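You operate a simulated robot arm through the tools that you are given. There is no shell and no other tool.

You run a simulated robot arm. Do the job below in one go: nothing can be reset, and whatever is moved stays where it is left.

JOB
Feed band from the wide teal roll out to the SMALL line.
Fine: grey lever to OPEN before the roll goes on the band feeder's peg, to GRIP before turning the black knob; the other rolls and the brown core stay.

Only the result counts: the job must be done as asked and must still hold three seconds after the hand-in. Knocking over, shifting, dropping, spilling or breaking anything else fails it.

ROBOT AND FRAMES
A 6-joint arm with a two-finger parallel gripper, fixed in place. Base frame: the origin is at the foot of the arm, x ahead of it, y to its left, z up. Units: m, rad, N and s.
With the tool pointing down near the work surface it reaches from about 0.3 to 0.8 m from the base axis. Its first joint turns from -2.897 to 2.897 rad. Payload 3.43 kg.
The tool frame sits at the grasp point between the pads (the TCP): z along the fingers, y along the line on which they close. The tips reach 0.034 m beyond it. Largest opening 0.128 m; finger width 0.024, thickness 0.012; the body of the gripper, 0.048 by 0.13 m, starts 0.096 m behind the TCP.
Orientation is that of the tool frame in the base frame, as a unit quaternion [x, y, z, w]. With the fingers straight down and closing along the base's y, the tool's x points along the base's -x, its y along +y and its z along -z.

CONTROLS
- The arm moves only by the tool send_rows. Its argument "targets" is a list of rows, each a list of 6 numbers: the shift along the base's x, y, z in m, then the turn, a rotation vector about the base's x, y, z in rad. In form: [[tx, ty, tz, ax, ay, az], ...]. A call has 1 to 20 rows; each row is the pose to reach, as a shift and turn from the pose commanded when the call began. "gripper" is the finger opening in m, from 0 to 0.128, set as the call begins (left out, the last holds). A row lasts 0.2 s, in which the tool goes at most 0.05 m and 0.15 rad; a call with a longer step from one row to the next is refused whole, and so is a gripper value outside its range. Where a pose cannot be reached the arm comes as near as it can. A force on the tool above 90 N (or 10 N above the force at the start of the call, whichever is more), or a blocked arm, ends the call early, and 0.2 s more pass. The fingers move at their own pace (about 0.045 m/s each) and stop on an object; they squeeze with about 39 N. The grip force told is the motor's: it shows also when the fingers shut on nothing. Time passes only in rows, and 0.2 s behind the last, so rows that repeat a pose let the fingers close. The reply holds the time, the measured pose of the TCP, the force on the tool along the base axes, the opening and the grip force, in the units named above and with some noise, with the torque about the TCP (base axes, N m) and any sound that the robot's microphone picked up.
- Cameras (640 x 400 px; columns grow to the right, rows downward): "scene" is fixed at [0.2199, -0.5004, 1.6114]; the picture's right is [0.77, -0.64, 0.00], its down [-0.47, -0.57, -0.67] and it looks along [0.43, 0.52, -0.74] (base axes); focal length 358 px, centre (320, 200). "wrist" rides on the gripper at [0.076, -0.011, -0.16] in the tool frame; the picture's right is [0.15, 0.99, 0.00], its down [-0.88, 0.13, -0.46] and it looks along [-0.45, 0.07, 0.89] (tool axes); focal length 234 px, centre (320, 200).
- snapshot(camera): a new picture of that camera. The clock stands still meanwhile.
- probe_pixels(camera, pixels): for up to 12 pixels [column, row] of the newest picture of that camera ("zoom" is the newest enlarged one), the place [x, y, z] in the base frame of the surface seen there, good to about 0.002 m. The clock stands still meanwhile.
- inspect(camera, box): a new picture of the part [left, top, right, bottom] of that camera's present view, enlarged. The clock stands still meanwhile.
- job_done(): hands the job in; it is judged then, once.

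Open the gripper and draw the arm clear of the work before you hand the job in, unless the task says otherwise.

The tools are called after "Request:" by a JSON object that holds its "fn" and its "kwargs". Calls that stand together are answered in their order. send_rows: Moves the arm, as the interface text tells. Its arguments: {"type":"object","properties":{"targets":{"type":"array"},"gripper":{"type":"number"}},"required":["targets"]} The other tools are called the same way: snapshot (camera) takes a picture; probe_pixels (camera, pixels) gives the place of the surface under pixels of a picture; inspect (camera, box) takes an enlarged picture of a part of a camera's view; job_done () hands the job in.

At the start:

```text
time: 0.0
tool_pos: [0.3736, -0.0605, 1.2826]
tool_rot: [0.001, 1.0, 0.0, 0.0]
contact_force: [-0.2, 0.5, 0.5]
moment: [0.02, 0.0, 0.02]
gripper_width: 0.128
grasp_force: 0.0
```

scene: 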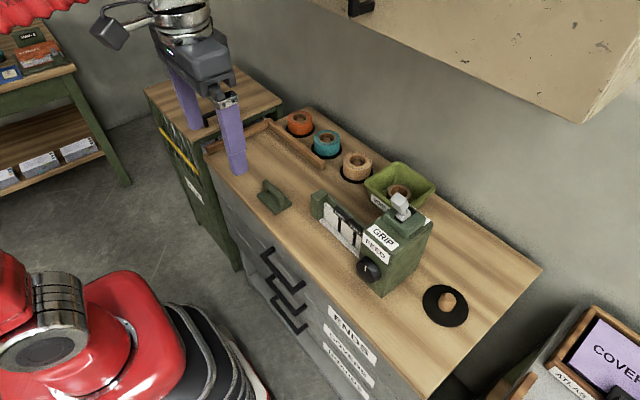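
wrist: 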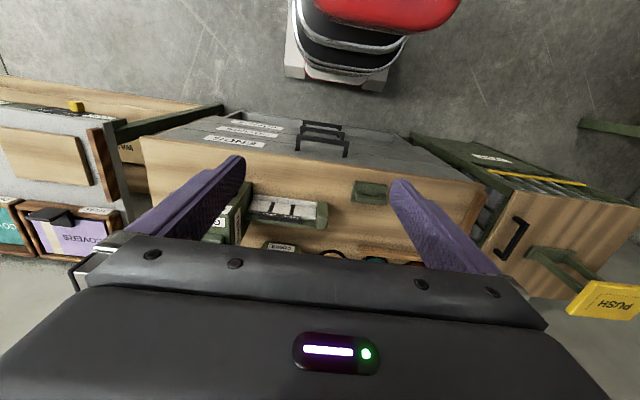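

The scene picture shows the bench with orange, teal and tan rolls around (300-360, 120-170), the band feeder with a lever near (400,205), and a knob at (370,270). I'll take enlarged pictures to see the details.

Request:
{"fn": "inspect", "kwargs": {"camera": "scene", "box": [300, 160, 480, 330]}}

Request:
{"fn": "inspect", "kwargs": {"camera": "scene", "box": [240, 90, 440, 215]}}

```text
2.35 times, centred on (390, 245) of scene
```

zoom: 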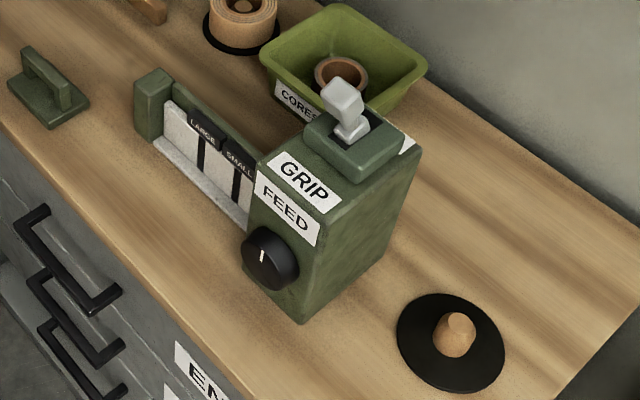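

```text
3.20 times, centred on (340, 152) of scene
```

zoom: 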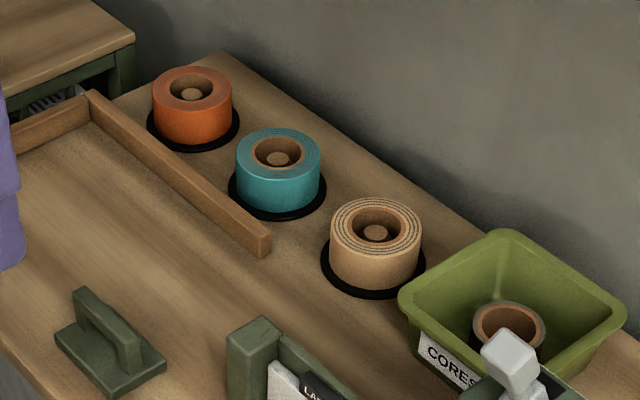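

The second enlargement shows the teal roll around zoom (278,170) on its own peg. I probe its top, hole, peg and base, along with its neighbours.

Request:
{"fn": "probe_pixels", "kwargs": {"camera": "zoom", "pixels": [[278, 159], [245, 150], [312, 152], [278, 133], [278, 175], [278, 208], [240, 195], [320, 200], [192, 94], [375, 232], [265, 235], [90, 95]]}}

Request:
{"fn": "inspect", "kwargs": {"camera": "scene", "box": [300, 180, 480, 330]}}

```text
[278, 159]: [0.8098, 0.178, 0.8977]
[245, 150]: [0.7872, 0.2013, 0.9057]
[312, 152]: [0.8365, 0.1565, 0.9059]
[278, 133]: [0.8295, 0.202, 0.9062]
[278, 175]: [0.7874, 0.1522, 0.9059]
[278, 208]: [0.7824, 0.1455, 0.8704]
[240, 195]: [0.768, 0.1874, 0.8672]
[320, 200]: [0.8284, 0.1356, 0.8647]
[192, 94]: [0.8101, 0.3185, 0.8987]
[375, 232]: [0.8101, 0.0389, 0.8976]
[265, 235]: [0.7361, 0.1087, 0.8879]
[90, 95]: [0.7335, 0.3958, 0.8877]
```

```text
2.67 times, centred on (390, 255) of scene
```

zoom: 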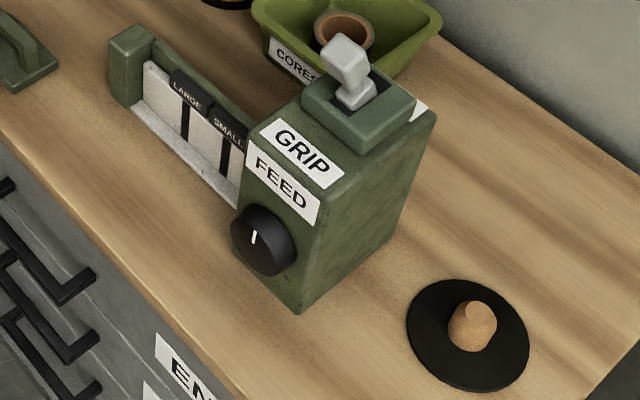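

Teal roll centre is about (0.81, 0.178) with top z 0.906. Now I probe the feeder: lever tip (345,55), its base (355,100), label GRIP (300,150), knob (255,237), peg (480,310), the disc edges and the line marks.

Request:
{"fn": "probe_pixels", "kwargs": {"camera": "zoom", "pixels": [[345, 45], [355, 95], [345, 62], [300, 150], [283, 190], [254, 237], [475, 310], [480, 335], [415, 340], [520, 350], [228, 150], [185, 110]]}}

Request:
{"fn": "probe_pixels", "kwargs": {"camera": "zoom", "pixels": [[420, 110], [385, 125], [310, 95], [335, 150], [260, 130], [432, 112], [345, 205], [300, 310], [220, 185], [145, 120], [125, 50], [178, 140]]}}

```text
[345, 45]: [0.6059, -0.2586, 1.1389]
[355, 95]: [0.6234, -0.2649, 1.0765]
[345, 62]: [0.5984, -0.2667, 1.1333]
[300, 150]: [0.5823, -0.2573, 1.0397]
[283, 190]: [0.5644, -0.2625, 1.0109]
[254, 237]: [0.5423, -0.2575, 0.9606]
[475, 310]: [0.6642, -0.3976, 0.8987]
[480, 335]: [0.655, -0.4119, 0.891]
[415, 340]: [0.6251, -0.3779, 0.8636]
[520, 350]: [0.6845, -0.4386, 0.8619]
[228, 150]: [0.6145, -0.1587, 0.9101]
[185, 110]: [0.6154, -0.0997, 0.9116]
```

```text
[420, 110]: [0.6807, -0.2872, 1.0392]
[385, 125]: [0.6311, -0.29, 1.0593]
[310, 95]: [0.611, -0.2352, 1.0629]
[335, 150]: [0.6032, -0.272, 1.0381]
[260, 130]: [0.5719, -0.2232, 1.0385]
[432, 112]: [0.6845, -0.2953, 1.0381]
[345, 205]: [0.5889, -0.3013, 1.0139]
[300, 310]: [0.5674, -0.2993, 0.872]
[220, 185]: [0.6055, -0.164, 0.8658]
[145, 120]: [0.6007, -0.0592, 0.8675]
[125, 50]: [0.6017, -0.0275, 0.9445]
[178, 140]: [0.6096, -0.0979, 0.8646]
```

The lever leans toward -x (GRIP label) and the feeder peg is at about (0.664,-0.40). I look closer at the teal roll, the line guide, the lever head, and the lower right corner of the scene for any other teal rolls.

Request:
{"fn": "inspect", "kwargs": {"camera": "scene", "box": [300, 115, 350, 165]}}

Request:
{"fn": "inspect", "kwargs": {"camera": "scene", "box": [300, 180, 380, 260]}}

Request:
{"fn": "inspect", "kwargs": {"camera": "scene", "box": [360, 175, 450, 260]}}

Request:
{"fn": "inspect", "kwargs": {"camera": "scene", "box": [0, 0, 260, 200]}}

Request:
{"fn": "inspect", "kwargs": {"camera": "scene", "box": [440, 240, 640, 400]}}

```text
8.00 times, centred on (325, 140) of scene
```

zoom: 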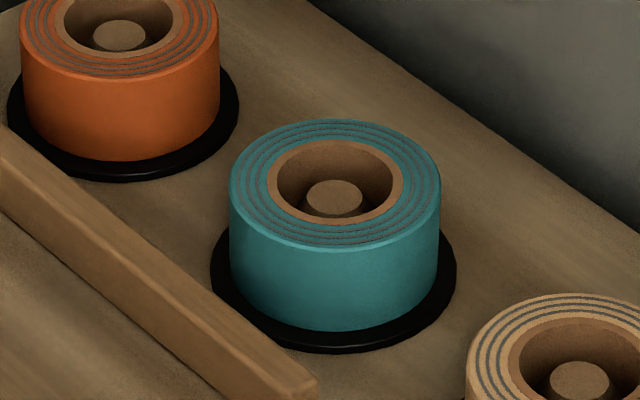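

```text
5.00 times, centred on (340, 220) of scene
```

zoom: 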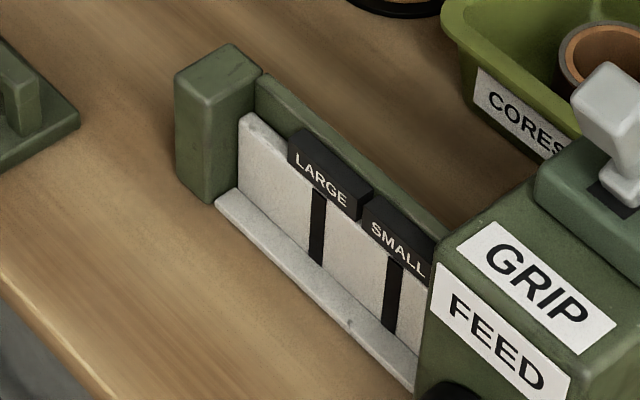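

```text
4.71 times, centred on (405, 218) of scene
```

zoom: 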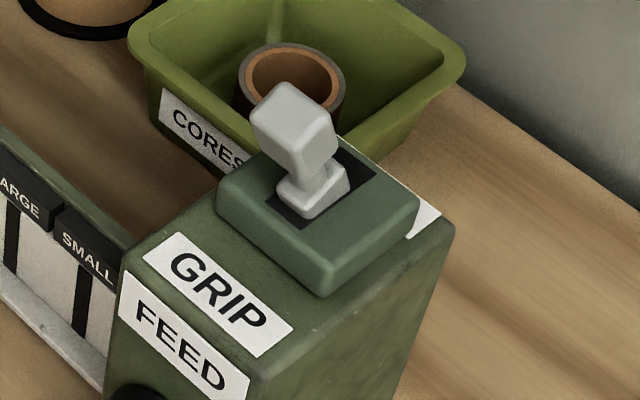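

```text
2.00 times, centred on (130, 100) of scene
```

zoom: 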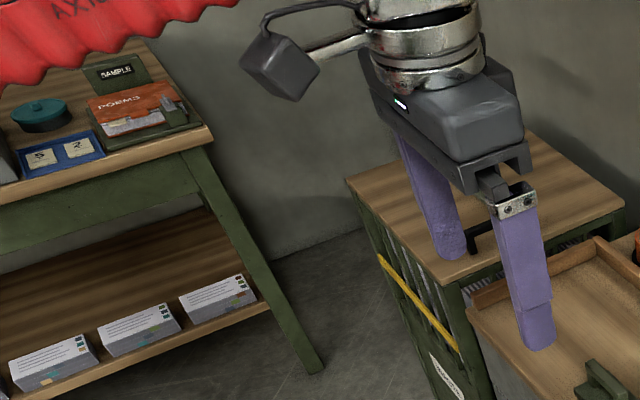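

```text
2.50 times, centred on (540, 320) of scene
```

zoom: 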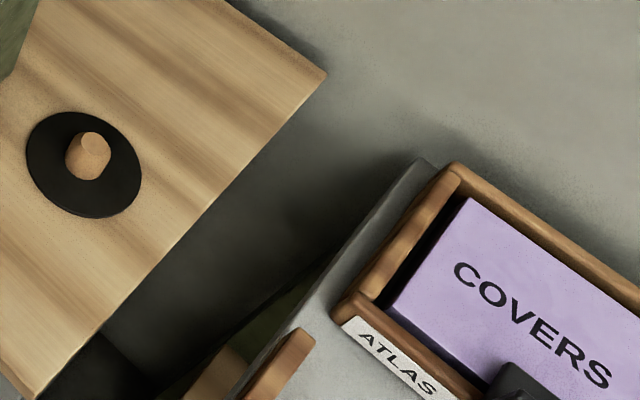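

The roll is a single teal roll about 0.083 m across with a hole far larger than the peg. I take a fresh scene picture so I can probe the overhead cabinet, wall, bin and arm base for clearances.

Request:
{"fn": "snapshot", "kwargs": {"camera": "scene"}}

Request:
{"fn": "probe_pixels", "kwargs": {"camera": "scene", "pixels": [[390, 60], [580, 118], [360, 5], [450, 130], [560, 200], [60, 320], [130, 260], [365, 180], [435, 175], [400, 165], [275, 198], [540, 268]]}}

```text
taken
```

scene: 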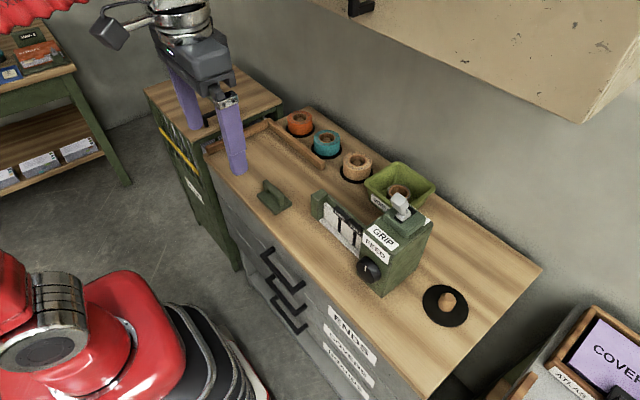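

```text
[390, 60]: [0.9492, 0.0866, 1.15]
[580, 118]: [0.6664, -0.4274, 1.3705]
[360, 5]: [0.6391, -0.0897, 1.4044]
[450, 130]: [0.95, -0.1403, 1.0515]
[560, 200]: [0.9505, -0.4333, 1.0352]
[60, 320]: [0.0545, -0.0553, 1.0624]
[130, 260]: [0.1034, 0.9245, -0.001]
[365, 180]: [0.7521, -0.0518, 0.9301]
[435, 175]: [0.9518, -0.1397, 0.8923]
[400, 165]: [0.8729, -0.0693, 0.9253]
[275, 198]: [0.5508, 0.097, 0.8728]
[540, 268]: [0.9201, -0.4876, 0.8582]
```

The overhead cabinet's underside is near z 1.37 with front at x≈0.66, so I must keep the arm low past there. I enlarge the lever again and probe its head and housing to plan the push.

Request:
{"fn": "inspect", "kwargs": {"camera": "scene", "box": [380, 185, 430, 235]}}

```text
8.00 times, centred on (405, 210) of scene
```

zoom: 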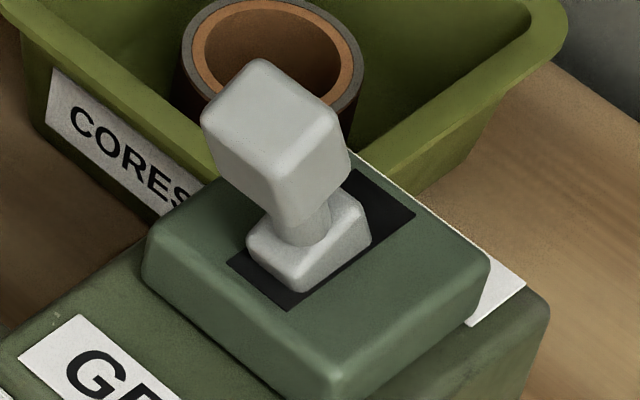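

The lever's base block sits in a black slot running front to back, near its front end. I probe the head and slot corners.

Request:
{"fn": "probe_pixels", "kwargs": {"camera": "zoom", "pixels": [[262, 65], [210, 110], [280, 165], [340, 115], [240, 165], [310, 185], [300, 230], [285, 300], [240, 265], [405, 213], [355, 178], [290, 275]]}}

Request:
{"fn": "probe_pixels", "kwargs": {"camera": "zoom", "pixels": [[340, 240], [335, 370], [150, 265], [480, 270], [500, 285], [275, 215], [270, 110], [340, 150], [280, 210], [205, 140]]}}

```text
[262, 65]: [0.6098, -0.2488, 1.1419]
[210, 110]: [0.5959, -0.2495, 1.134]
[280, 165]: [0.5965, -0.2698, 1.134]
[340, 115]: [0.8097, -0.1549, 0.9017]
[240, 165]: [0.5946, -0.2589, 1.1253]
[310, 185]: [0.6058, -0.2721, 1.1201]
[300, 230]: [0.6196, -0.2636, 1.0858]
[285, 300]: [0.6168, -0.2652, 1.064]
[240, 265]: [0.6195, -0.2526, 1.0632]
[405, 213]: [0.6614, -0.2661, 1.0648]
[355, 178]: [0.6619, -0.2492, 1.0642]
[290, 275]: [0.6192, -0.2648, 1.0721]
```

```text
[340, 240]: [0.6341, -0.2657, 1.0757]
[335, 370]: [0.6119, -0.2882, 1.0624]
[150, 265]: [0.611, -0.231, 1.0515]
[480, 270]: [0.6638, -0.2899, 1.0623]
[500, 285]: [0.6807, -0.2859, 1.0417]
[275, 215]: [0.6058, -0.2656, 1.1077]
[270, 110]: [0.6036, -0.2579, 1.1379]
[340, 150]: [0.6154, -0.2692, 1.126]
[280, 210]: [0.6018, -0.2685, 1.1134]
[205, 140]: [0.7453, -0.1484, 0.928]
```

Lever head is at x≈0.595–0.615, y≈-0.26, z 1.11–1.142, pivoting near (0.637, z 1.04). I move to a stand-off in front of it with the tool pitched forward 0.9 rad (to stay clear of the cabinet) and the fingers closed for pushing.

Request:
{"fn": "send_rows", "kwargs": {"targets": [[0.014, -0.025, 0.0, 0, -0.1125, 0], [0.028, -0.05, 0.0, 0, -0.225, 0], [0.042, -0.075, 0.0, 0, -0.3375, 0], [0.056, -0.1, -0.01, 0, -0.45, 0], [0.07, -0.125, -0.02, 0, -0.5625, 0], [0.085, -0.15, -0.03, 0, -0.675, 0], [0.1, -0.175, -0.04, 0, -0.7875, 0], [0.115, -0.1995, -0.05, 0, -0.9, 0]], "gripper": 0.0}}

Request:
{"fn": "snapshot", "kwargs": {"camera": "scene"}}

Request:
{"fn": "snapshot", "kwargs": {"camera": "wrist"}}

```text
time: 1.8
tool_pos: [0.4889, -0.2611, 1.2335]
tool_rot: [0.0, 0.9, 0.0, 0.436]
contact_force: [-0.6, -0.2, 0.6]
moment: [0.03, 0.01, 0.04]
gripper_width: 0.0
grasp_force: 27.5
```

```text
taken
```

scene: 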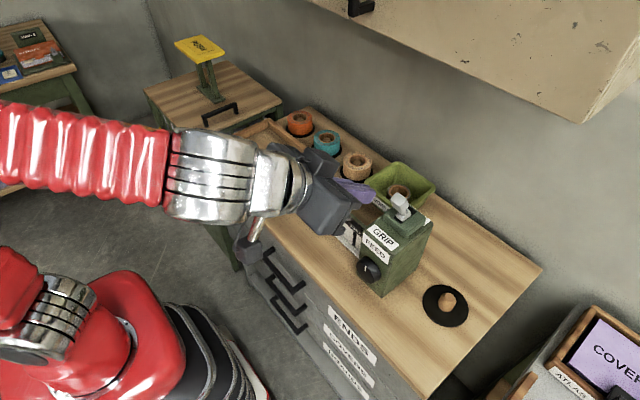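

```text
taken
```

wrist: 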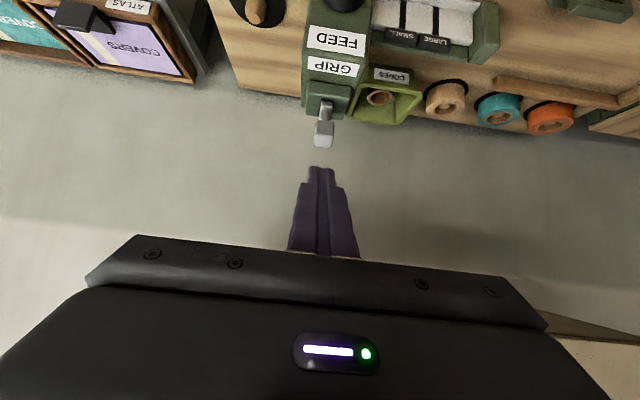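

The fingers are in line with the lever (wrist image: lever head at (323,135), fingers at (320,175)). I lower to TCP z 1.135 at x 0.545, still short of contact.

Request:
{"fn": "send_rows", "kwargs": {"targets": [[0.012, 0.0, -0.033, 0, 0, 0], [0.03, 0.0, -0.066, 0, 0, 0], [0.05, 0.0, -0.0985, 0, 0, 0], [0.055, 0.0, -0.0985, 0, 0, 0]], "gripper": 0.0}}

Request:
{"fn": "inspect", "kwargs": {"camera": "scene", "box": [340, 160, 440, 240]}}

```text
time: 2.8
tool_pos: [0.5443, -0.2606, 1.1328]
tool_rot: [0.001, 0.9, -0.001, 0.435]
contact_force: [-0.3, -0.1, 0.4]
moment: [0.02, 0.01, 0.02]
gripper_width: 0.0002
grasp_force: 32.9
```

```text
5.00 times, centred on (390, 200) of scene
```

zoom: 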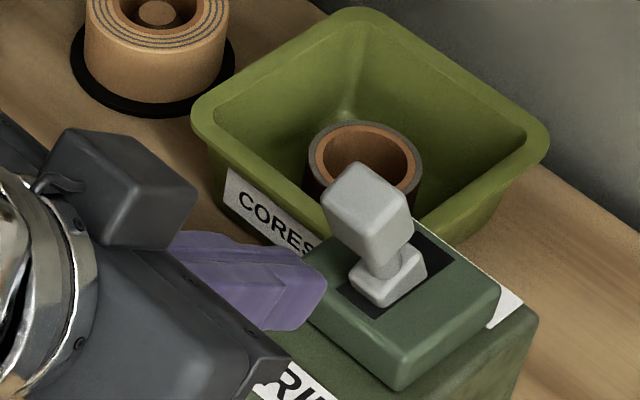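

Fingertips are just in front of the lever head with no contact. I push slowly in +x up to TCP x≈0.625.

Request:
{"fn": "send_rows", "kwargs": {"targets": [[0.01, 0, 0, 0, 0, 0], [0.02, 0, 0, 0, 0, 0], [0.03, 0, 0, 0, 0, 0], [0.04, 0, 0, 0, 0, 0], [0.05, 0, 0, 0, 0, 0], [0.06, 0, 0, 0, 0, 0], [0.07, 0, 0, 0, 0, 0], [0.08, 0, 0, 0, 0, 0]], "gripper": 0.0}}

Request:
{"fn": "inspect", "kwargs": {"camera": "scene", "box": [360, 170, 450, 240]}}

```text
time: 4.6
tool_pos: [0.6246, -0.2602, 1.1328]
tool_rot: [0.0, 0.9, 0.0, 0.436]
contact_force: [-0.4, -0.3, 0.4]
moment: [-0.03, 0.02, 0.0]
gripper_width: 0.0
grasp_force: 33.2
```

```text
5.71 times, centred on (405, 205) of scene
```

zoom: 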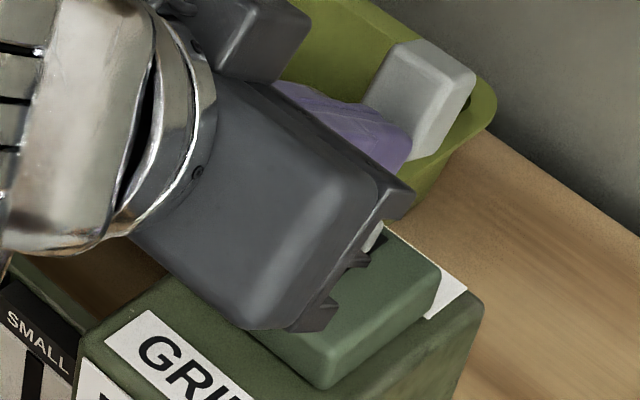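

The lever head has moved back (zoom (420,100)) with no resisting force now. I push a little more in small steps to feel the end stop.

Request:
{"fn": "send_rows", "kwargs": {"targets": [[0.004, 0, 0, 0, 0, 0], [0.008, 0, 0, 0, 0, 0], [0.012, 0, 0, 0, 0, 0]], "gripper": 0.0}}

Request:
{"fn": "inspect", "kwargs": {"camera": "scene", "box": [360, 170, 450, 240]}}

```text
time: 5.3
tool_pos: [0.6266, -0.2616, 1.1347]
tool_rot: [0.0, 0.901, 0.001, 0.434]
contact_force: [-57.2, 10.9, 15.0]
moment: [0.27, 0.11, 0.26]
gripper_width: 0.0001
grasp_force: 33.3
stopped in row 3: the force on the tool passed its limit at 163 N (the readings are from after the stop); the commanded pose is now the measured one
```

```text
5.71 times, centred on (405, 205) of scene
```

zoom: 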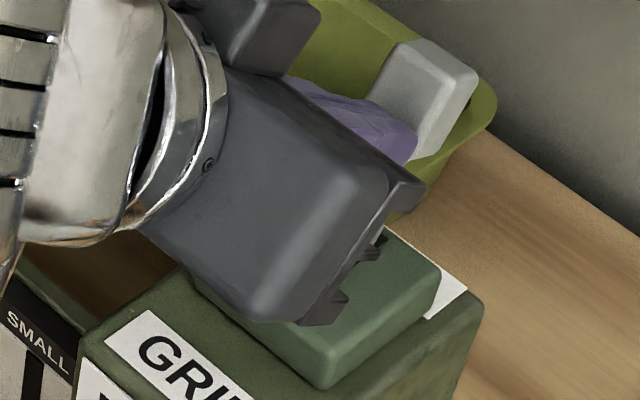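

The end stop was reached (force rise), so the lever is fully over at OPEN. I back off straight in -x and check that it stays and the feeder hasn't shifted.

Request:
{"fn": "send_rows", "kwargs": {"targets": [[-0.02, 0, 0.0, 0, 0, 0], [-0.06, 0, 0.01, 0, 0, 0], [-0.1, 0, 0.04, 0, 0, 0], [-0.13, 0.02, 0.07, 0, 0, 0], [-0.15, 0.06, 0.08, 0, 0, 0], [-0.15, 0.1, 0.09, 0, 0, 0]], "gripper": 0.0}}

Request:
{"fn": "inspect", "kwargs": {"camera": "scene", "box": [320, 160, 480, 320]}}

```text
time: 6.8
tool_pos: [0.4809, -0.1608, 1.2231]
tool_rot: [0.0, 0.902, 0.001, 0.432]
contact_force: [-0.3, -0.1, -0.2]
moment: [-0.04, -0.02, 0.01]
gripper_width: 0.0002
grasp_force: 33.1
```

```text
2.50 times, centred on (400, 240) of scene
```

zoom: 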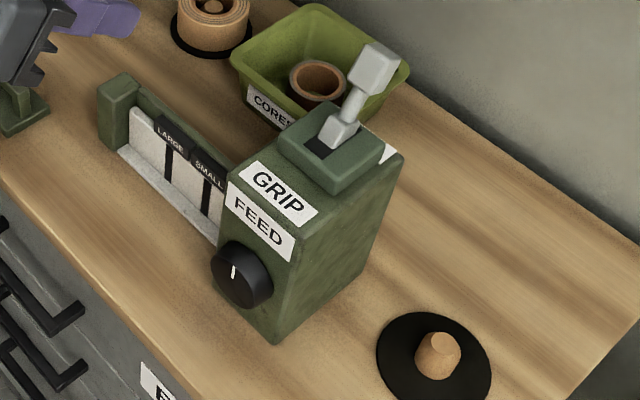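

The lever now leans toward +x over the rear label. I probe the lever and body points to record positions (and confirm the feeder didn't shift).

Request:
{"fn": "probe_pixels", "kwargs": {"camera": "zoom", "pixels": [[375, 50], [370, 75], [355, 105], [345, 130], [388, 153], [280, 190], [262, 225], [235, 272], [255, 285], [278, 335], [437, 340], [205, 200]]}}

Request:
{"fn": "snapshot", "kwargs": {"camera": "wrist"}}

```text
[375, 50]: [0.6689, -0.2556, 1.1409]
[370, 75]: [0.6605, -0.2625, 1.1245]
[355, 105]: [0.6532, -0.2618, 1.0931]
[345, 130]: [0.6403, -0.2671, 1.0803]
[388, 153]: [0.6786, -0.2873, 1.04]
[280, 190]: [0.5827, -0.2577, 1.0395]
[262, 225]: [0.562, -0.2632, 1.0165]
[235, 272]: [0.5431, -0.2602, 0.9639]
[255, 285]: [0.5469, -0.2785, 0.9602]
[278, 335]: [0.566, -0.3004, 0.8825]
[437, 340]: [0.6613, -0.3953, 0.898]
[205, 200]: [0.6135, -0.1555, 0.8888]
```

```text
taken
```

wrist: 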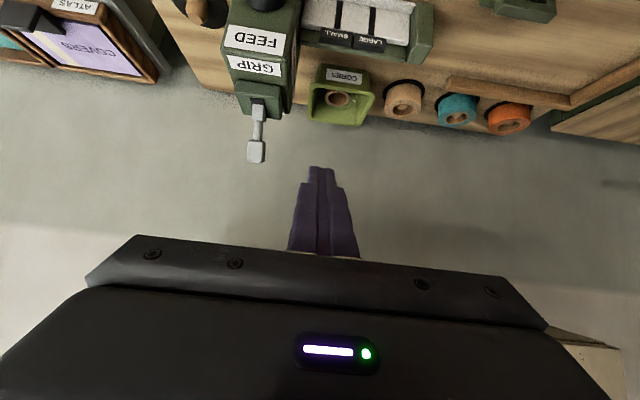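

Lever at OPEN is confirmed: head now at (0.668,-0.26,1.13), and the feeder points are unchanged. Next I move toward the teal roll, reducing the tilt to about 0.4 rad, yawing along the radial direction, and opening the gripper.

Request:
{"fn": "send_rows", "kwargs": {"targets": [[0.0149, 0.0366, -0.0129, -0.0068, 0.0623, 0.0264], [0.0298, 0.0732, -0.0258, -0.0135, 0.1245, 0.0529], [0.0447, 0.1098, -0.0387, -0.0203, 0.1868, 0.0793], [0.0596, 0.1464, -0.0516, -0.0271, 0.2491, 0.1057], [0.0745, 0.183, -0.0645, -0.0338, 0.3113, 0.1321], [0.0894, 0.2196, -0.0774, -0.0406, 0.3736, 0.1586], [0.1043, 0.2562, -0.0903, -0.0473, 0.4358, 0.185], [0.1192, 0.2928, -0.1032, -0.0541, 0.4981, 0.2114]], "gripper": 0.128}}

Request:
{"fn": "snapshot", "kwargs": {"camera": "scene"}}

Request:
{"fn": "snapshot", "kwargs": {"camera": "wrist"}}

```text
time: 8.6
tool_pos: [0.5988, 0.1331, 1.1195]
tool_rot: [-0.106, 0.975, 0.022, 0.194]
contact_force: [-0.3, 0.5, 0.0]
moment: [-0.02, 0.02, 0.04]
gripper_width: 0.1281
grasp_force: 0.1
```

```text
taken
```

scene: 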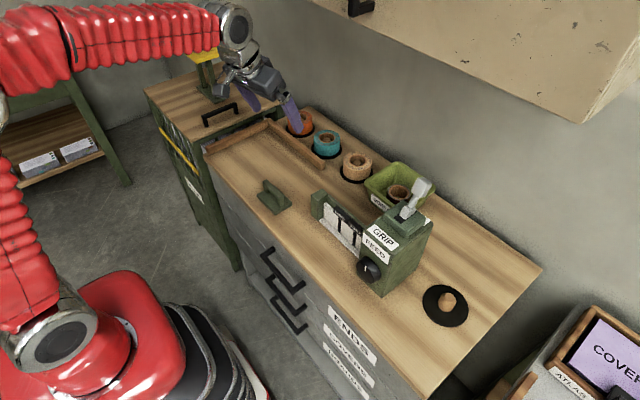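

```text
taken
```

wrist: 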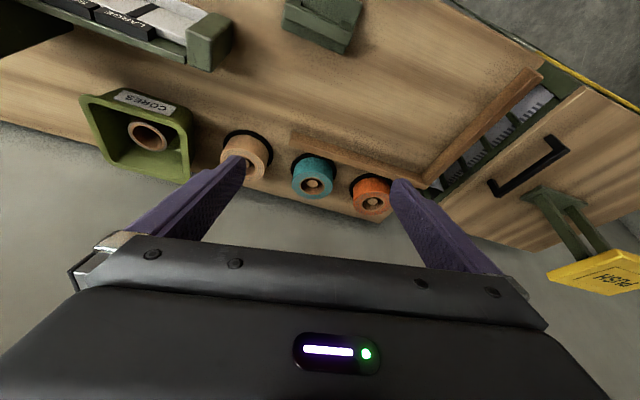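

The teal roll is at wrist (312,178), centred between the fingers. I probe it from this camera to refine its centre.

Request:
{"fn": "inspect", "kwargs": {"camera": "wrist", "box": [260, 130, 420, 230]}}

```text
4.00 times, centred on (340, 180) of wrist
```

zoom: 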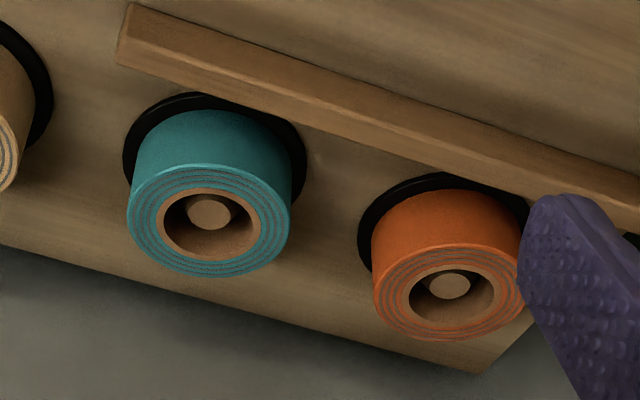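

Request:
{"fn": "probe_pixels", "kwargs": {"camera": "zoom", "pixels": [[208, 211], [140, 200], [280, 235], [205, 270], [218, 175], [165, 215], [255, 228], [210, 130], [205, 185], [450, 285]]}}

```text
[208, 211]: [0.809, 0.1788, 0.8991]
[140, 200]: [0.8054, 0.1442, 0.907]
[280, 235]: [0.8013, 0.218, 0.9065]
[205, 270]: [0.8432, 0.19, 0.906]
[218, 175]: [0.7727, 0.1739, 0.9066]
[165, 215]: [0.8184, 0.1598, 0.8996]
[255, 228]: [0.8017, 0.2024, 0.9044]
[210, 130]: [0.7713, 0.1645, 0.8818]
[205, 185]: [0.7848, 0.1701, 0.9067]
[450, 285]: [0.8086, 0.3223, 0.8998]
```

Peg/roll centre refined to about (0.809,0.180), roll top z 0.907. Before going under the cabinet, I probe the arm's wrist joint in the scene view to know its height above the TCP.

Request:
{"fn": "probe_pixels", "kwargs": {"camera": "scene", "pixels": [[237, 25], [250, 20], [225, 8], [235, 50], [130, 40], [60, 345], [200, 10], [350, 8]]}}

```text
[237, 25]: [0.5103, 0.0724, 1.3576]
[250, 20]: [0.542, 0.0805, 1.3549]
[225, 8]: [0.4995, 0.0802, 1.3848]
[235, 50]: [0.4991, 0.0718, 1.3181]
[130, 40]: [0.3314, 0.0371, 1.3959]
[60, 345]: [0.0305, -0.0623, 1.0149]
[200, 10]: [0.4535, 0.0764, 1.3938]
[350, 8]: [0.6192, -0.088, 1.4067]
```

The wrist tops out about 0.28 m above the TCP, so keeping TCP below ~1.05 under the cabinet is safe. I advance to above the roll at (0.809,0.180,0.965).

Request:
{"fn": "send_rows", "kwargs": {"targets": [[0.035, 0.008, -0.03, 0, 0, 0], [0.07, 0.016, -0.06, 0, 0, 0], [0.105, 0.0235, -0.09, 0, 0, 0], [0.14, 0.031, -0.115, 0, 0, 0], [0.175, 0.039, -0.135, 0, 0, 0], [0.21, 0.047, -0.1545, 0, 0, 0], [0.21, 0.047, -0.1545, 0, 0, 0]], "gripper": 0.128}}

Request:
{"fn": "snapshot", "kwargs": {"camera": "scene"}}

Request:
{"fn": "snapshot", "kwargs": {"camera": "wrist"}}

```text
time: 10.2
tool_pos: [0.8095, 0.1772, 0.9636]
tool_rot: [-0.107, 0.975, 0.022, 0.195]
contact_force: [0.6, 0.1, 0.0]
moment: [0.01, -0.01, 0.0]
gripper_width: 0.1282
grasp_force: 0.2
```

```text
taken
```

scene: 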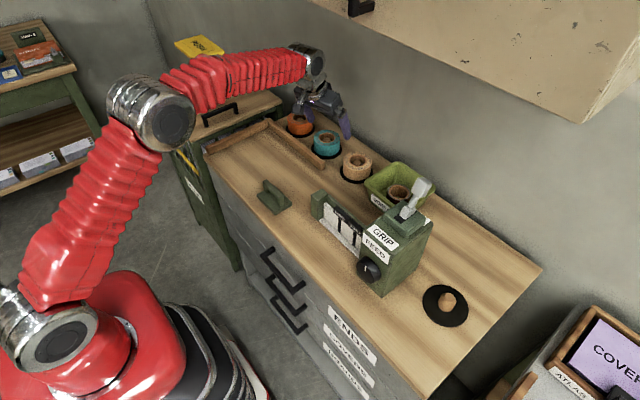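

```text
taken
```

wrist: 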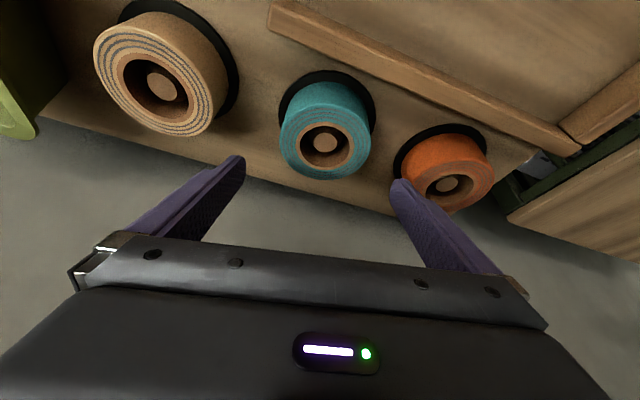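

The TCP is above the roll; the neighbouring tan roll is close to the left finger. I narrow the opening to 0.112 and probe the peg and roll edges once more from here.

Request:
{"fn": "probe_pixels", "kwargs": {"camera": "wrist", "pixels": [[325, 143], [283, 145], [369, 147], [325, 176], [327, 112], [97, 45], [160, 84], [210, 120], [448, 184], [400, 180], [240, 160]]}}

```text
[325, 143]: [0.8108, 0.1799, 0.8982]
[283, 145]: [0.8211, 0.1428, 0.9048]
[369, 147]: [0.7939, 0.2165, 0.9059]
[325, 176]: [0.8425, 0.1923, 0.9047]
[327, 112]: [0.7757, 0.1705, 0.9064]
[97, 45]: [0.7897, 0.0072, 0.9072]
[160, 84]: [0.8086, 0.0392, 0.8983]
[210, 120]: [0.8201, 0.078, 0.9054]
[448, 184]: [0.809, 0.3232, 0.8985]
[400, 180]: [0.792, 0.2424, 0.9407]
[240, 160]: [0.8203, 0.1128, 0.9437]
```

Roll centre is (0.8085,0.180), radius ≈0.04. I narrow the fingers and descend to TCP z≈0.905, shifted 7 mm back because of the tilt so the pads meet the widest diameter.

Request:
{"fn": "send_rows", "kwargs": {"targets": [[-0.0075, 0.002, 0, 0, 0, 0], [-0.0075, 0.002, -0.015, 0, 0, 0], [-0.0075, 0.002, -0.03, 0, 0, 0], [-0.0075, 0.002, -0.045, 0, 0, 0], [-0.0075, 0.002, -0.058, 0, 0, 0]], "gripper": 0.112}}

Request:
{"fn": "snapshot", "kwargs": {"camera": "wrist"}}

Request:
{"fn": "inspect", "kwargs": {"camera": "scene", "box": [270, 30, 400, 190]}}

```text
time: 11.3
tool_pos: [0.8026, 0.1822, 0.9075]
tool_rot: [-0.106, 0.975, 0.022, 0.195]
contact_force: [0.0, 0.1, 0.2]
moment: [-0.05, -0.03, 0.0]
gripper_width: 0.1118
grasp_force: 0.0
```

```text
taken
```

wrist: 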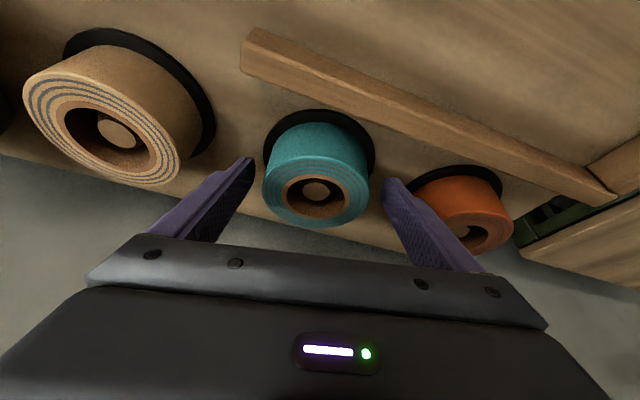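

```text
2.50 times, centred on (335, 110) of scene
```

zoom: 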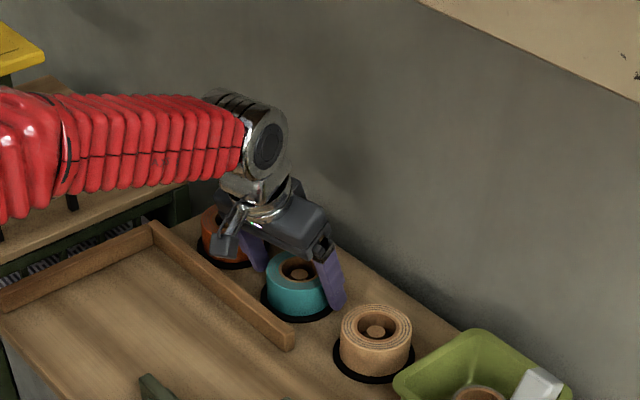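

The fingers straddle the teal roll without touching the neighbours. I close on it.

Request:
{"fn": "send_rows", "kwargs": {"targets": [[0, 0, 0, 0, 0, 0], [0, 0, 0, 0, 0, 0], [0, 0, 0, 0, 0, 0], [0, 0, 0, 0, 0, 0], [0, 0, 0, 0, 0, 0]], "gripper": 0.05}}

Request:
{"fn": "snapshot", "kwargs": {"camera": "wrist"}}

```text
time: 12.6
tool_pos: [0.8031, 0.1807, 0.9075]
tool_rot: [-0.106, 0.975, 0.022, 0.195]
contact_force: [1.1, -0.6, 1.0]
moment: [-0.12, -0.07, -0.03]
gripper_width: 0.0825
grasp_force: 39.4
```

```text
taken
```

wrist: 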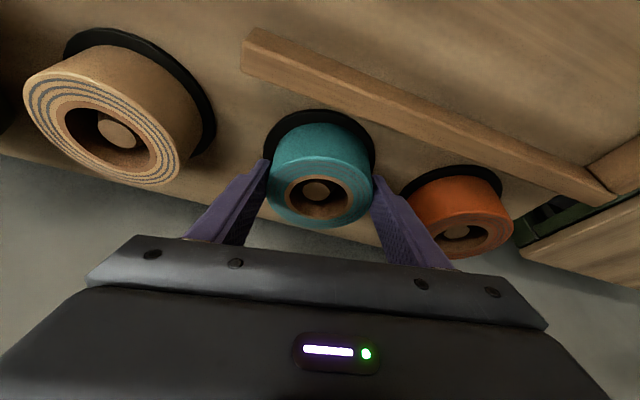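

Gripped at width 0.0825 with 39 N. I lift straight up by 0.07 m.

Request:
{"fn": "send_rows", "kwargs": {"targets": [[0, 0, 0.01, 0, 0, 0], [0, 0, 0.025, 0, 0, 0], [0, 0, 0.04, 0, 0, 0], [0, 0, 0.055, 0, 0, 0], [0, 0, 0.07, 0, 0, 0]], "gripper": 0.05}}

Request:
{"fn": "snapshot", "kwargs": {"camera": "wrist"}}

Request:
{"fn": "inspect", "kwargs": {"camera": "scene", "box": [270, 30, 400, 190]}}

```text
time: 13.8
tool_pos: [0.803, 0.1809, 0.9764]
tool_rot: [-0.106, 0.975, 0.022, 0.194]
contact_force: [1.1, 0.3, -1.4]
moment: [0.02, 0.03, -0.02]
gripper_width: 0.0822
grasp_force: 38.8
```

```text
taken
```

wrist: 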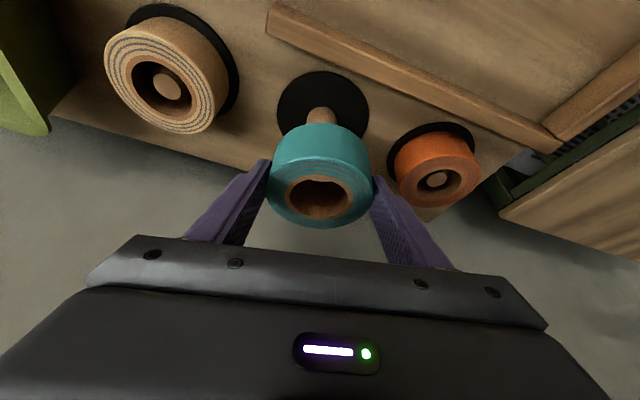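

```text
2.50 times, centred on (335, 110) of scene
```

zoom: 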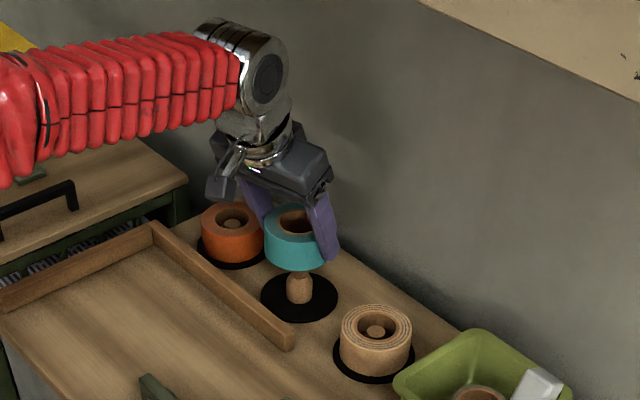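

The roll is off its peg and held firmly. I retreat radially to about (0.508,0.112,1.06), clear of everything on the bench.

Request:
{"fn": "send_rows", "kwargs": {"targets": [[-0.04, -0.0093, 0.015, 0, 0, 0], [-0.082, -0.019, 0.03, 0, 0, 0], [-0.124, -0.029, 0.045, 0, 0, 0], [-0.166, -0.039, 0.06, 0, 0, 0], [-0.208, -0.049, 0.07, 0, 0, 0], [-0.25, -0.059, 0.08, 0, 0, 0], [-0.295, -0.069, 0.084, 0, 0, 0]], "gripper": 0.05}}

Request:
{"fn": "snapshot", "kwargs": {"camera": "scene"}}

```text
time: 15.3
tool_pos: [0.5063, 0.1109, 1.0606]
tool_rot: [-0.107, 0.975, 0.023, 0.195]
contact_force: [0.7, 0.1, -1.2]
moment: [0.0, -0.01, -0.05]
gripper_width: 0.0825
grasp_force: 39.3
```

```text
taken
```

scene: 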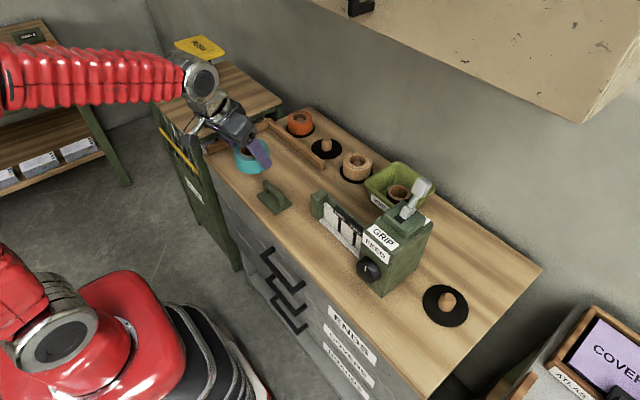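

Now I swing around the base at radius ~0.5 in front of the feeder, yawing the tool along, to about (0.36,-0.344,1.06).

Request:
{"fn": "send_rows", "kwargs": {"targets": [[0.0052, -0.0355, 0, 0, 0, -0.0541], [0.0072, -0.0715, 0, 0, 0, -0.1083], [0.0077, -0.1074, 0, 0, 0, -0.1624], [0.0057, -0.1431, 0, 0, 0, -0.2166], [0.0002, -0.1784, 0, 0, 0, -0.2707], [-0.0067, -0.2133, 0, 0, 0, -0.3249], [-0.016, -0.2476, 0, 0, 0, -0.379], [-0.0276, -0.2811, 0, 0, 0, -0.4331], [-0.0425, -0.3132, 0, 0, 0, -0.4873], [-0.0587, -0.3445, 0, 0, 0, -0.5414], [-0.0768, -0.3746, 0, 0, 0, -0.5956], [-0.098, -0.4027, 0, 0, 0, -0.6497], [-0.1199, -0.4299, 0, 0, 0, -0.7039], [-0.1438, -0.4553, 0, 0, 0, -0.758]], "gripper": 0.05}}

Request:
{"fn": "snapshot", "kwargs": {"camera": "scene"}}

Request:
{"fn": "snapshot", "kwargs": {"camera": "wrist"}}

```text
time: 18.4
tool_pos: [0.364, -0.3425, 1.0608]
tool_rot: [0.262, 0.945, -0.052, 0.188]
contact_force: [0.5, 0.2, -1.1]
moment: [0.01, 0.01, 0.03]
gripper_width: 0.0822
grasp_force: 39.2
```

```text
taken
```

scene: 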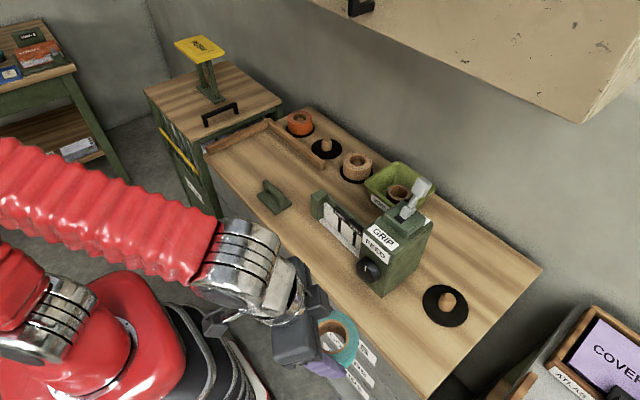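

```text
taken
```

wrist: 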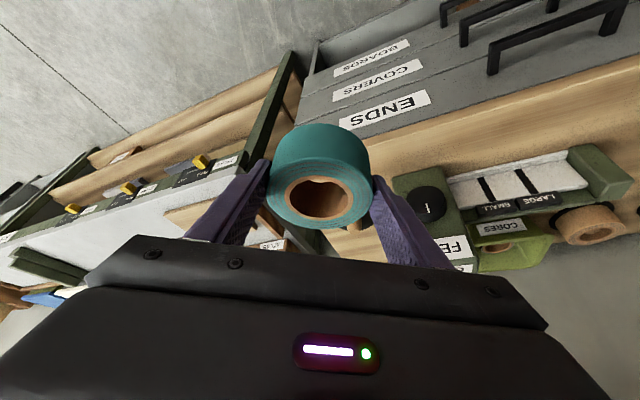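

The roll is still held. I enlarge the feeder's peg in the scene view and measure its centre.

Request:
{"fn": "inspect", "kwargs": {"camera": "scene", "box": [415, 270, 475, 330]}}

```text
6.67 times, centred on (445, 300) of scene
```

zoom: 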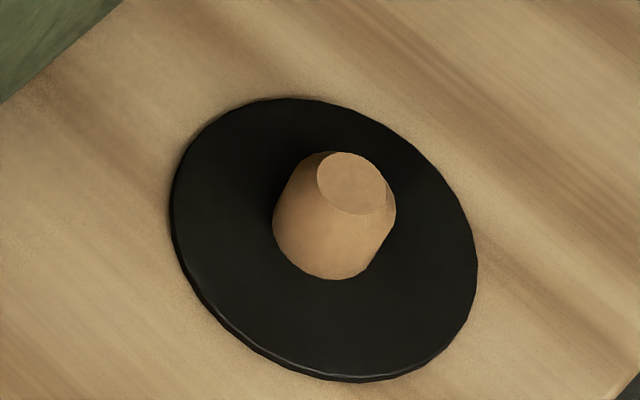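

Request:
{"fn": "probe_pixels", "kwargs": {"camera": "zoom", "pixels": [[351, 184], [325, 180], [380, 195], [345, 157], [355, 212], [180, 210], [470, 260], [280, 105], [360, 372], [320, 260]]}}

```text
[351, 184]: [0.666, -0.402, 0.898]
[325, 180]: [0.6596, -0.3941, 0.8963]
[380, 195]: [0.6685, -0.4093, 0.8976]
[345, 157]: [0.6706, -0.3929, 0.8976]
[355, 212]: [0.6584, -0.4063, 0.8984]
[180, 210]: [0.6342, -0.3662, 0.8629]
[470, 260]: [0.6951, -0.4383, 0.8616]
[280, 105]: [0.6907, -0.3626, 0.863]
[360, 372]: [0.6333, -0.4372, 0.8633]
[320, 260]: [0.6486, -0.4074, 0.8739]
```

Peg centre is (0.665,-0.401). I turn the tool back to yaw 0 (keeps the camera and wrist away from the feeder) and come in along y≈-0.40 to above the peg at z≈1.0.

Request:
{"fn": "send_rows", "kwargs": {"targets": [[0.03, -0.02, 0, 0, 0, 0.09], [0.06, -0.042, 0, 0, 0, 0.18], [0.09, -0.0585, -0.01, 0, 0, 0.27], [0.13, -0.0585, -0.02, 0, 0, 0.36], [0.17, -0.0585, -0.03, 0, 0, 0.45], [0.21, -0.0585, -0.04, 0, 0, 0.542], [0.25, -0.0585, -0.05, 0, 0, 0.542], [0.2955, -0.0585, -0.06, 0, 0, 0.542], [0.2955, -0.0585, -0.06, 0, 0, 0.542]], "gripper": 0.05}}

Request:
{"fn": "snapshot", "kwargs": {"camera": "scene"}}

Request:
{"fn": "snapshot", "kwargs": {"camera": "wrist"}}

```text
time: 20.4
tool_pos: [0.66, -0.4014, 1.0006]
tool_rot: [0.0, 0.981, 0.001, 0.196]
contact_force: [-0.1, 0.5, -0.8]
moment: [0.0, 0.02, 0.0]
gripper_width: 0.0824
grasp_force: 39.5
```

```text
taken
```

scene: 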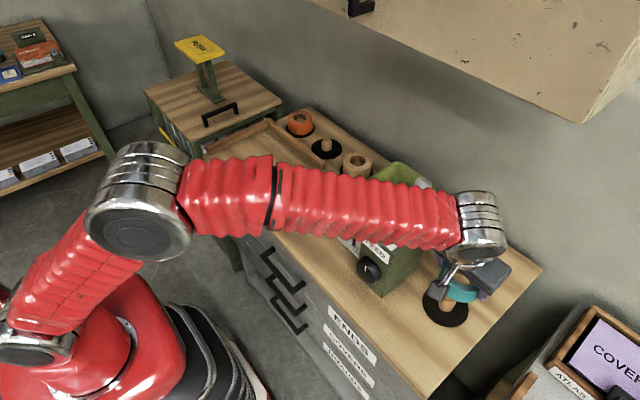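

```text
taken
```

wrist: 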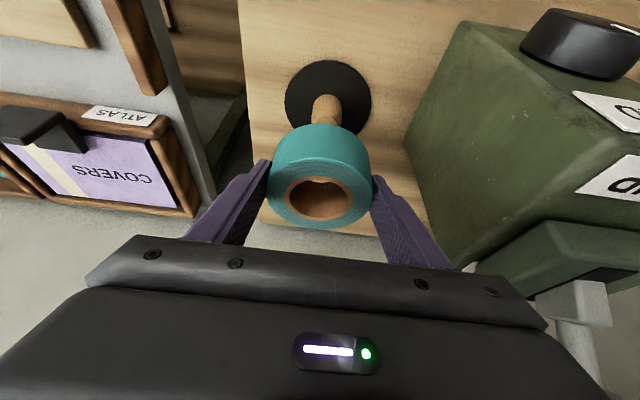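

The roll hangs over the feeder's peg, and the view resembles the earlier lift-off. I probe the roll's rim and the peg to check alignment before lowering.

Request:
{"fn": "probe_pixels", "kwargs": {"camera": "wrist", "pixels": [[272, 192], [366, 192], [318, 225], [320, 168], [325, 108], [295, 82], [365, 105], [320, 183]]}}

```text
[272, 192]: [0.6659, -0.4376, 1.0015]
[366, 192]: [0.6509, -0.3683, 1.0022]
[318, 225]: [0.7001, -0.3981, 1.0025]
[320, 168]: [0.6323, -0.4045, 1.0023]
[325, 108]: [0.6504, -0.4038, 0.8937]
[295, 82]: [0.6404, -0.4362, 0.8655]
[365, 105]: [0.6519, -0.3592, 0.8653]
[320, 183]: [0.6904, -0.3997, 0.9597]
```

Request:
{"fn": "inspect", "kwargs": {"camera": "wrist", "box": [255, 60, 385, 240]}}

```text
2.22 times, centred on (320, 150) of wrist
```

zoom: 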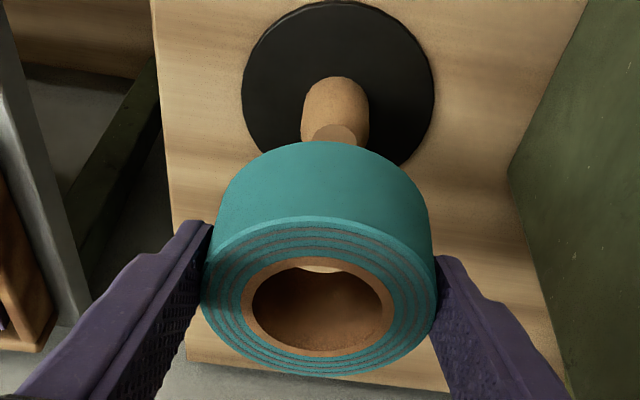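

This enlarged view shows the roll rim clearly: near edge around (318,220), far edge (318,374). I probe those plus the bore edges to fix the centre.

Request:
{"fn": "probe_pixels", "kwargs": {"camera": "zoom", "pixels": [[318, 222], [318, 370], [208, 295], [430, 290], [318, 260], [318, 352], [246, 305], [392, 305], [338, 130]]}}

```text
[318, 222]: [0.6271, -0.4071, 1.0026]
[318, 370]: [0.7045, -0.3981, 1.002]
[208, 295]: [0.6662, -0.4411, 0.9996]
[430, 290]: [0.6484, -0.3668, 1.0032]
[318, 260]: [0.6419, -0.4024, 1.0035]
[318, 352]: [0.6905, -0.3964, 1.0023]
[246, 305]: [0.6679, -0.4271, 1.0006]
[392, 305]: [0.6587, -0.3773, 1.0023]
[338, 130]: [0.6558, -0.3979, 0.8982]
```

Roll centre is (0.666,-0.401), matching the peg (0.665,-0.401) within a millimetre or so. I lower straight down.

Request:
{"fn": "send_rows", "kwargs": {"targets": [[0, 0, -0.02, 0, 0, 0], [0, 0, -0.04, 0, 0, 0], [0, 0, -0.055, 0, 0, 0], [0, 0, -0.07, 0, 0, 0], [0, 0, -0.08, 0, 0, 0], [0, 0, -0.087, 0, 0, 0], [0, 0, -0.091, 0, 0, 0]], "gripper": 0.05}}

Request:
{"fn": "snapshot", "kwargs": {"camera": "wrist"}}

```text
time: 21.9
tool_pos: [0.6594, -0.4017, 0.9102]
tool_rot: [0.0, 0.981, 0.001, 0.196]
contact_force: [1.1, 0.7, -1.1]
moment: [0.04, 0.01, -0.02]
gripper_width: 0.082
grasp_force: 39.0
```

```text
taken
```

wrist: 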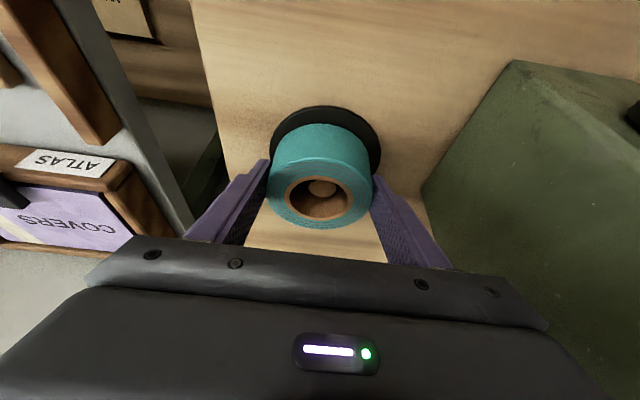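

The peg is visible inside the bore at (322,188). I lower the last ~2.5 mm, then open the fingers modestly to release.

Request:
{"fn": "send_rows", "kwargs": {"targets": [[0, 0, -0.0012, 0, 0, 0], [0, 0, -0.0025, 0, 0, 0], [0, 0, -0.0025, 0, 0, 0]], "gripper": 0.05}}

Request:
{"fn": "send_rows", "kwargs": {"targets": [[0, 0, 0, 0, 0, 0], [0, 0, 0, 0, 0, 0], [0, 0, 0, 0, 0, 0], [0, 0, 0, 0, 0, 0]], "gripper": 0.106}}

Request:
{"fn": "snapshot", "kwargs": {"camera": "wrist"}}

```text
time: 22.8
tool_pos: [0.659, -0.4036, 0.9075]
tool_rot: [0.0, 0.981, 0.001, 0.196]
contact_force: [1.2, -0.4, -1.6]
moment: [0.02, 0.01, -0.03]
gripper_width: 0.0821
grasp_force: 39.1
```

```text
time: 23.8
tool_pos: [0.6587, -0.4015, 0.9077]
tool_rot: [0.0, 0.981, 0.0, 0.195]
contact_force: [0.2, -0.2, 0.2]
moment: [0.01, -0.02, -0.01]
gripper_width: 0.1059
grasp_force: 0.1
```

```text
taken
```

wrist: 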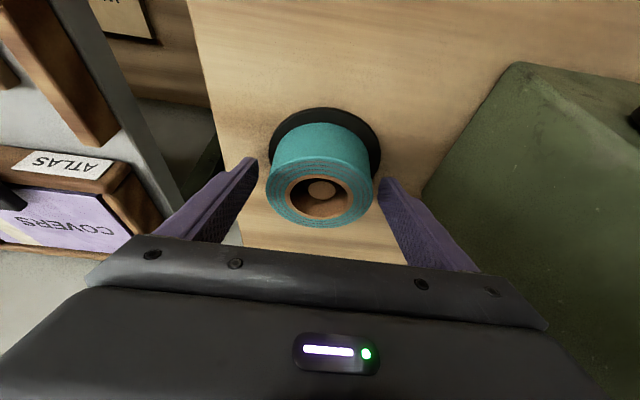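

The roll sits on the feeder's peg, fingers free. I lift straight up and withdraw in -x to in front of the bench, then look.

Request:
{"fn": "send_rows", "kwargs": {"targets": [[0, 0, 0.02, 0, 0, 0], [0, 0, 0.05, 0, 0, 0], [0, 0, 0.085, 0, 0, 0], [-0.04, 0, 0.105, 0, 0, 0], [-0.085, 0, 0.125, 0, 0, 0], [-0.13, 0, 0.145, 0, 0, 0], [-0.175, 0, 0.165, 0, 0, 0], [-0.22, 0, 0.185, 0, 0, 0], [-0.25, 0, 0.22, 0, 0, 0]], "gripper": 0.106}}

Request:
{"fn": "snapshot", "kwargs": {"camera": "scene"}}

Request:
{"fn": "inspect", "kwargs": {"camera": "scene", "box": [320, 160, 480, 330]}}

```text
time: 25.8
tool_pos: [0.4097, -0.4013, 1.1259]
tool_rot: [0.0, 0.981, 0.0, 0.195]
contact_force: [0.2, -0.6, 0.4]
moment: [-0.04, 0.0, 0.01]
gripper_width: 0.1059
grasp_force: 0.0
```

```text
taken
```

scene: 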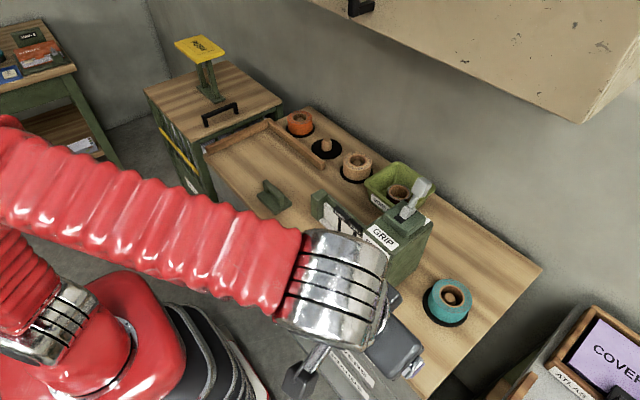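

```text
2.35 times, centred on (400, 245) of scene
```

zoom: 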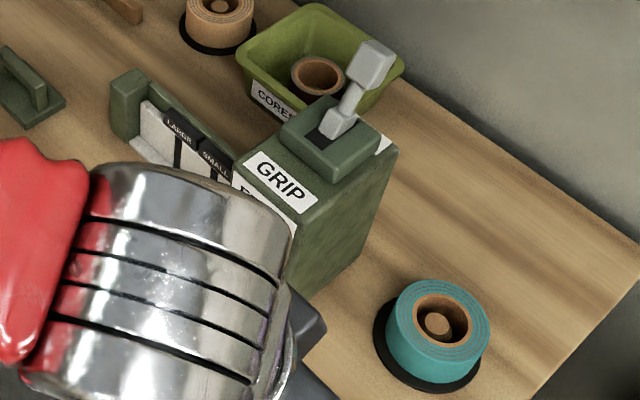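

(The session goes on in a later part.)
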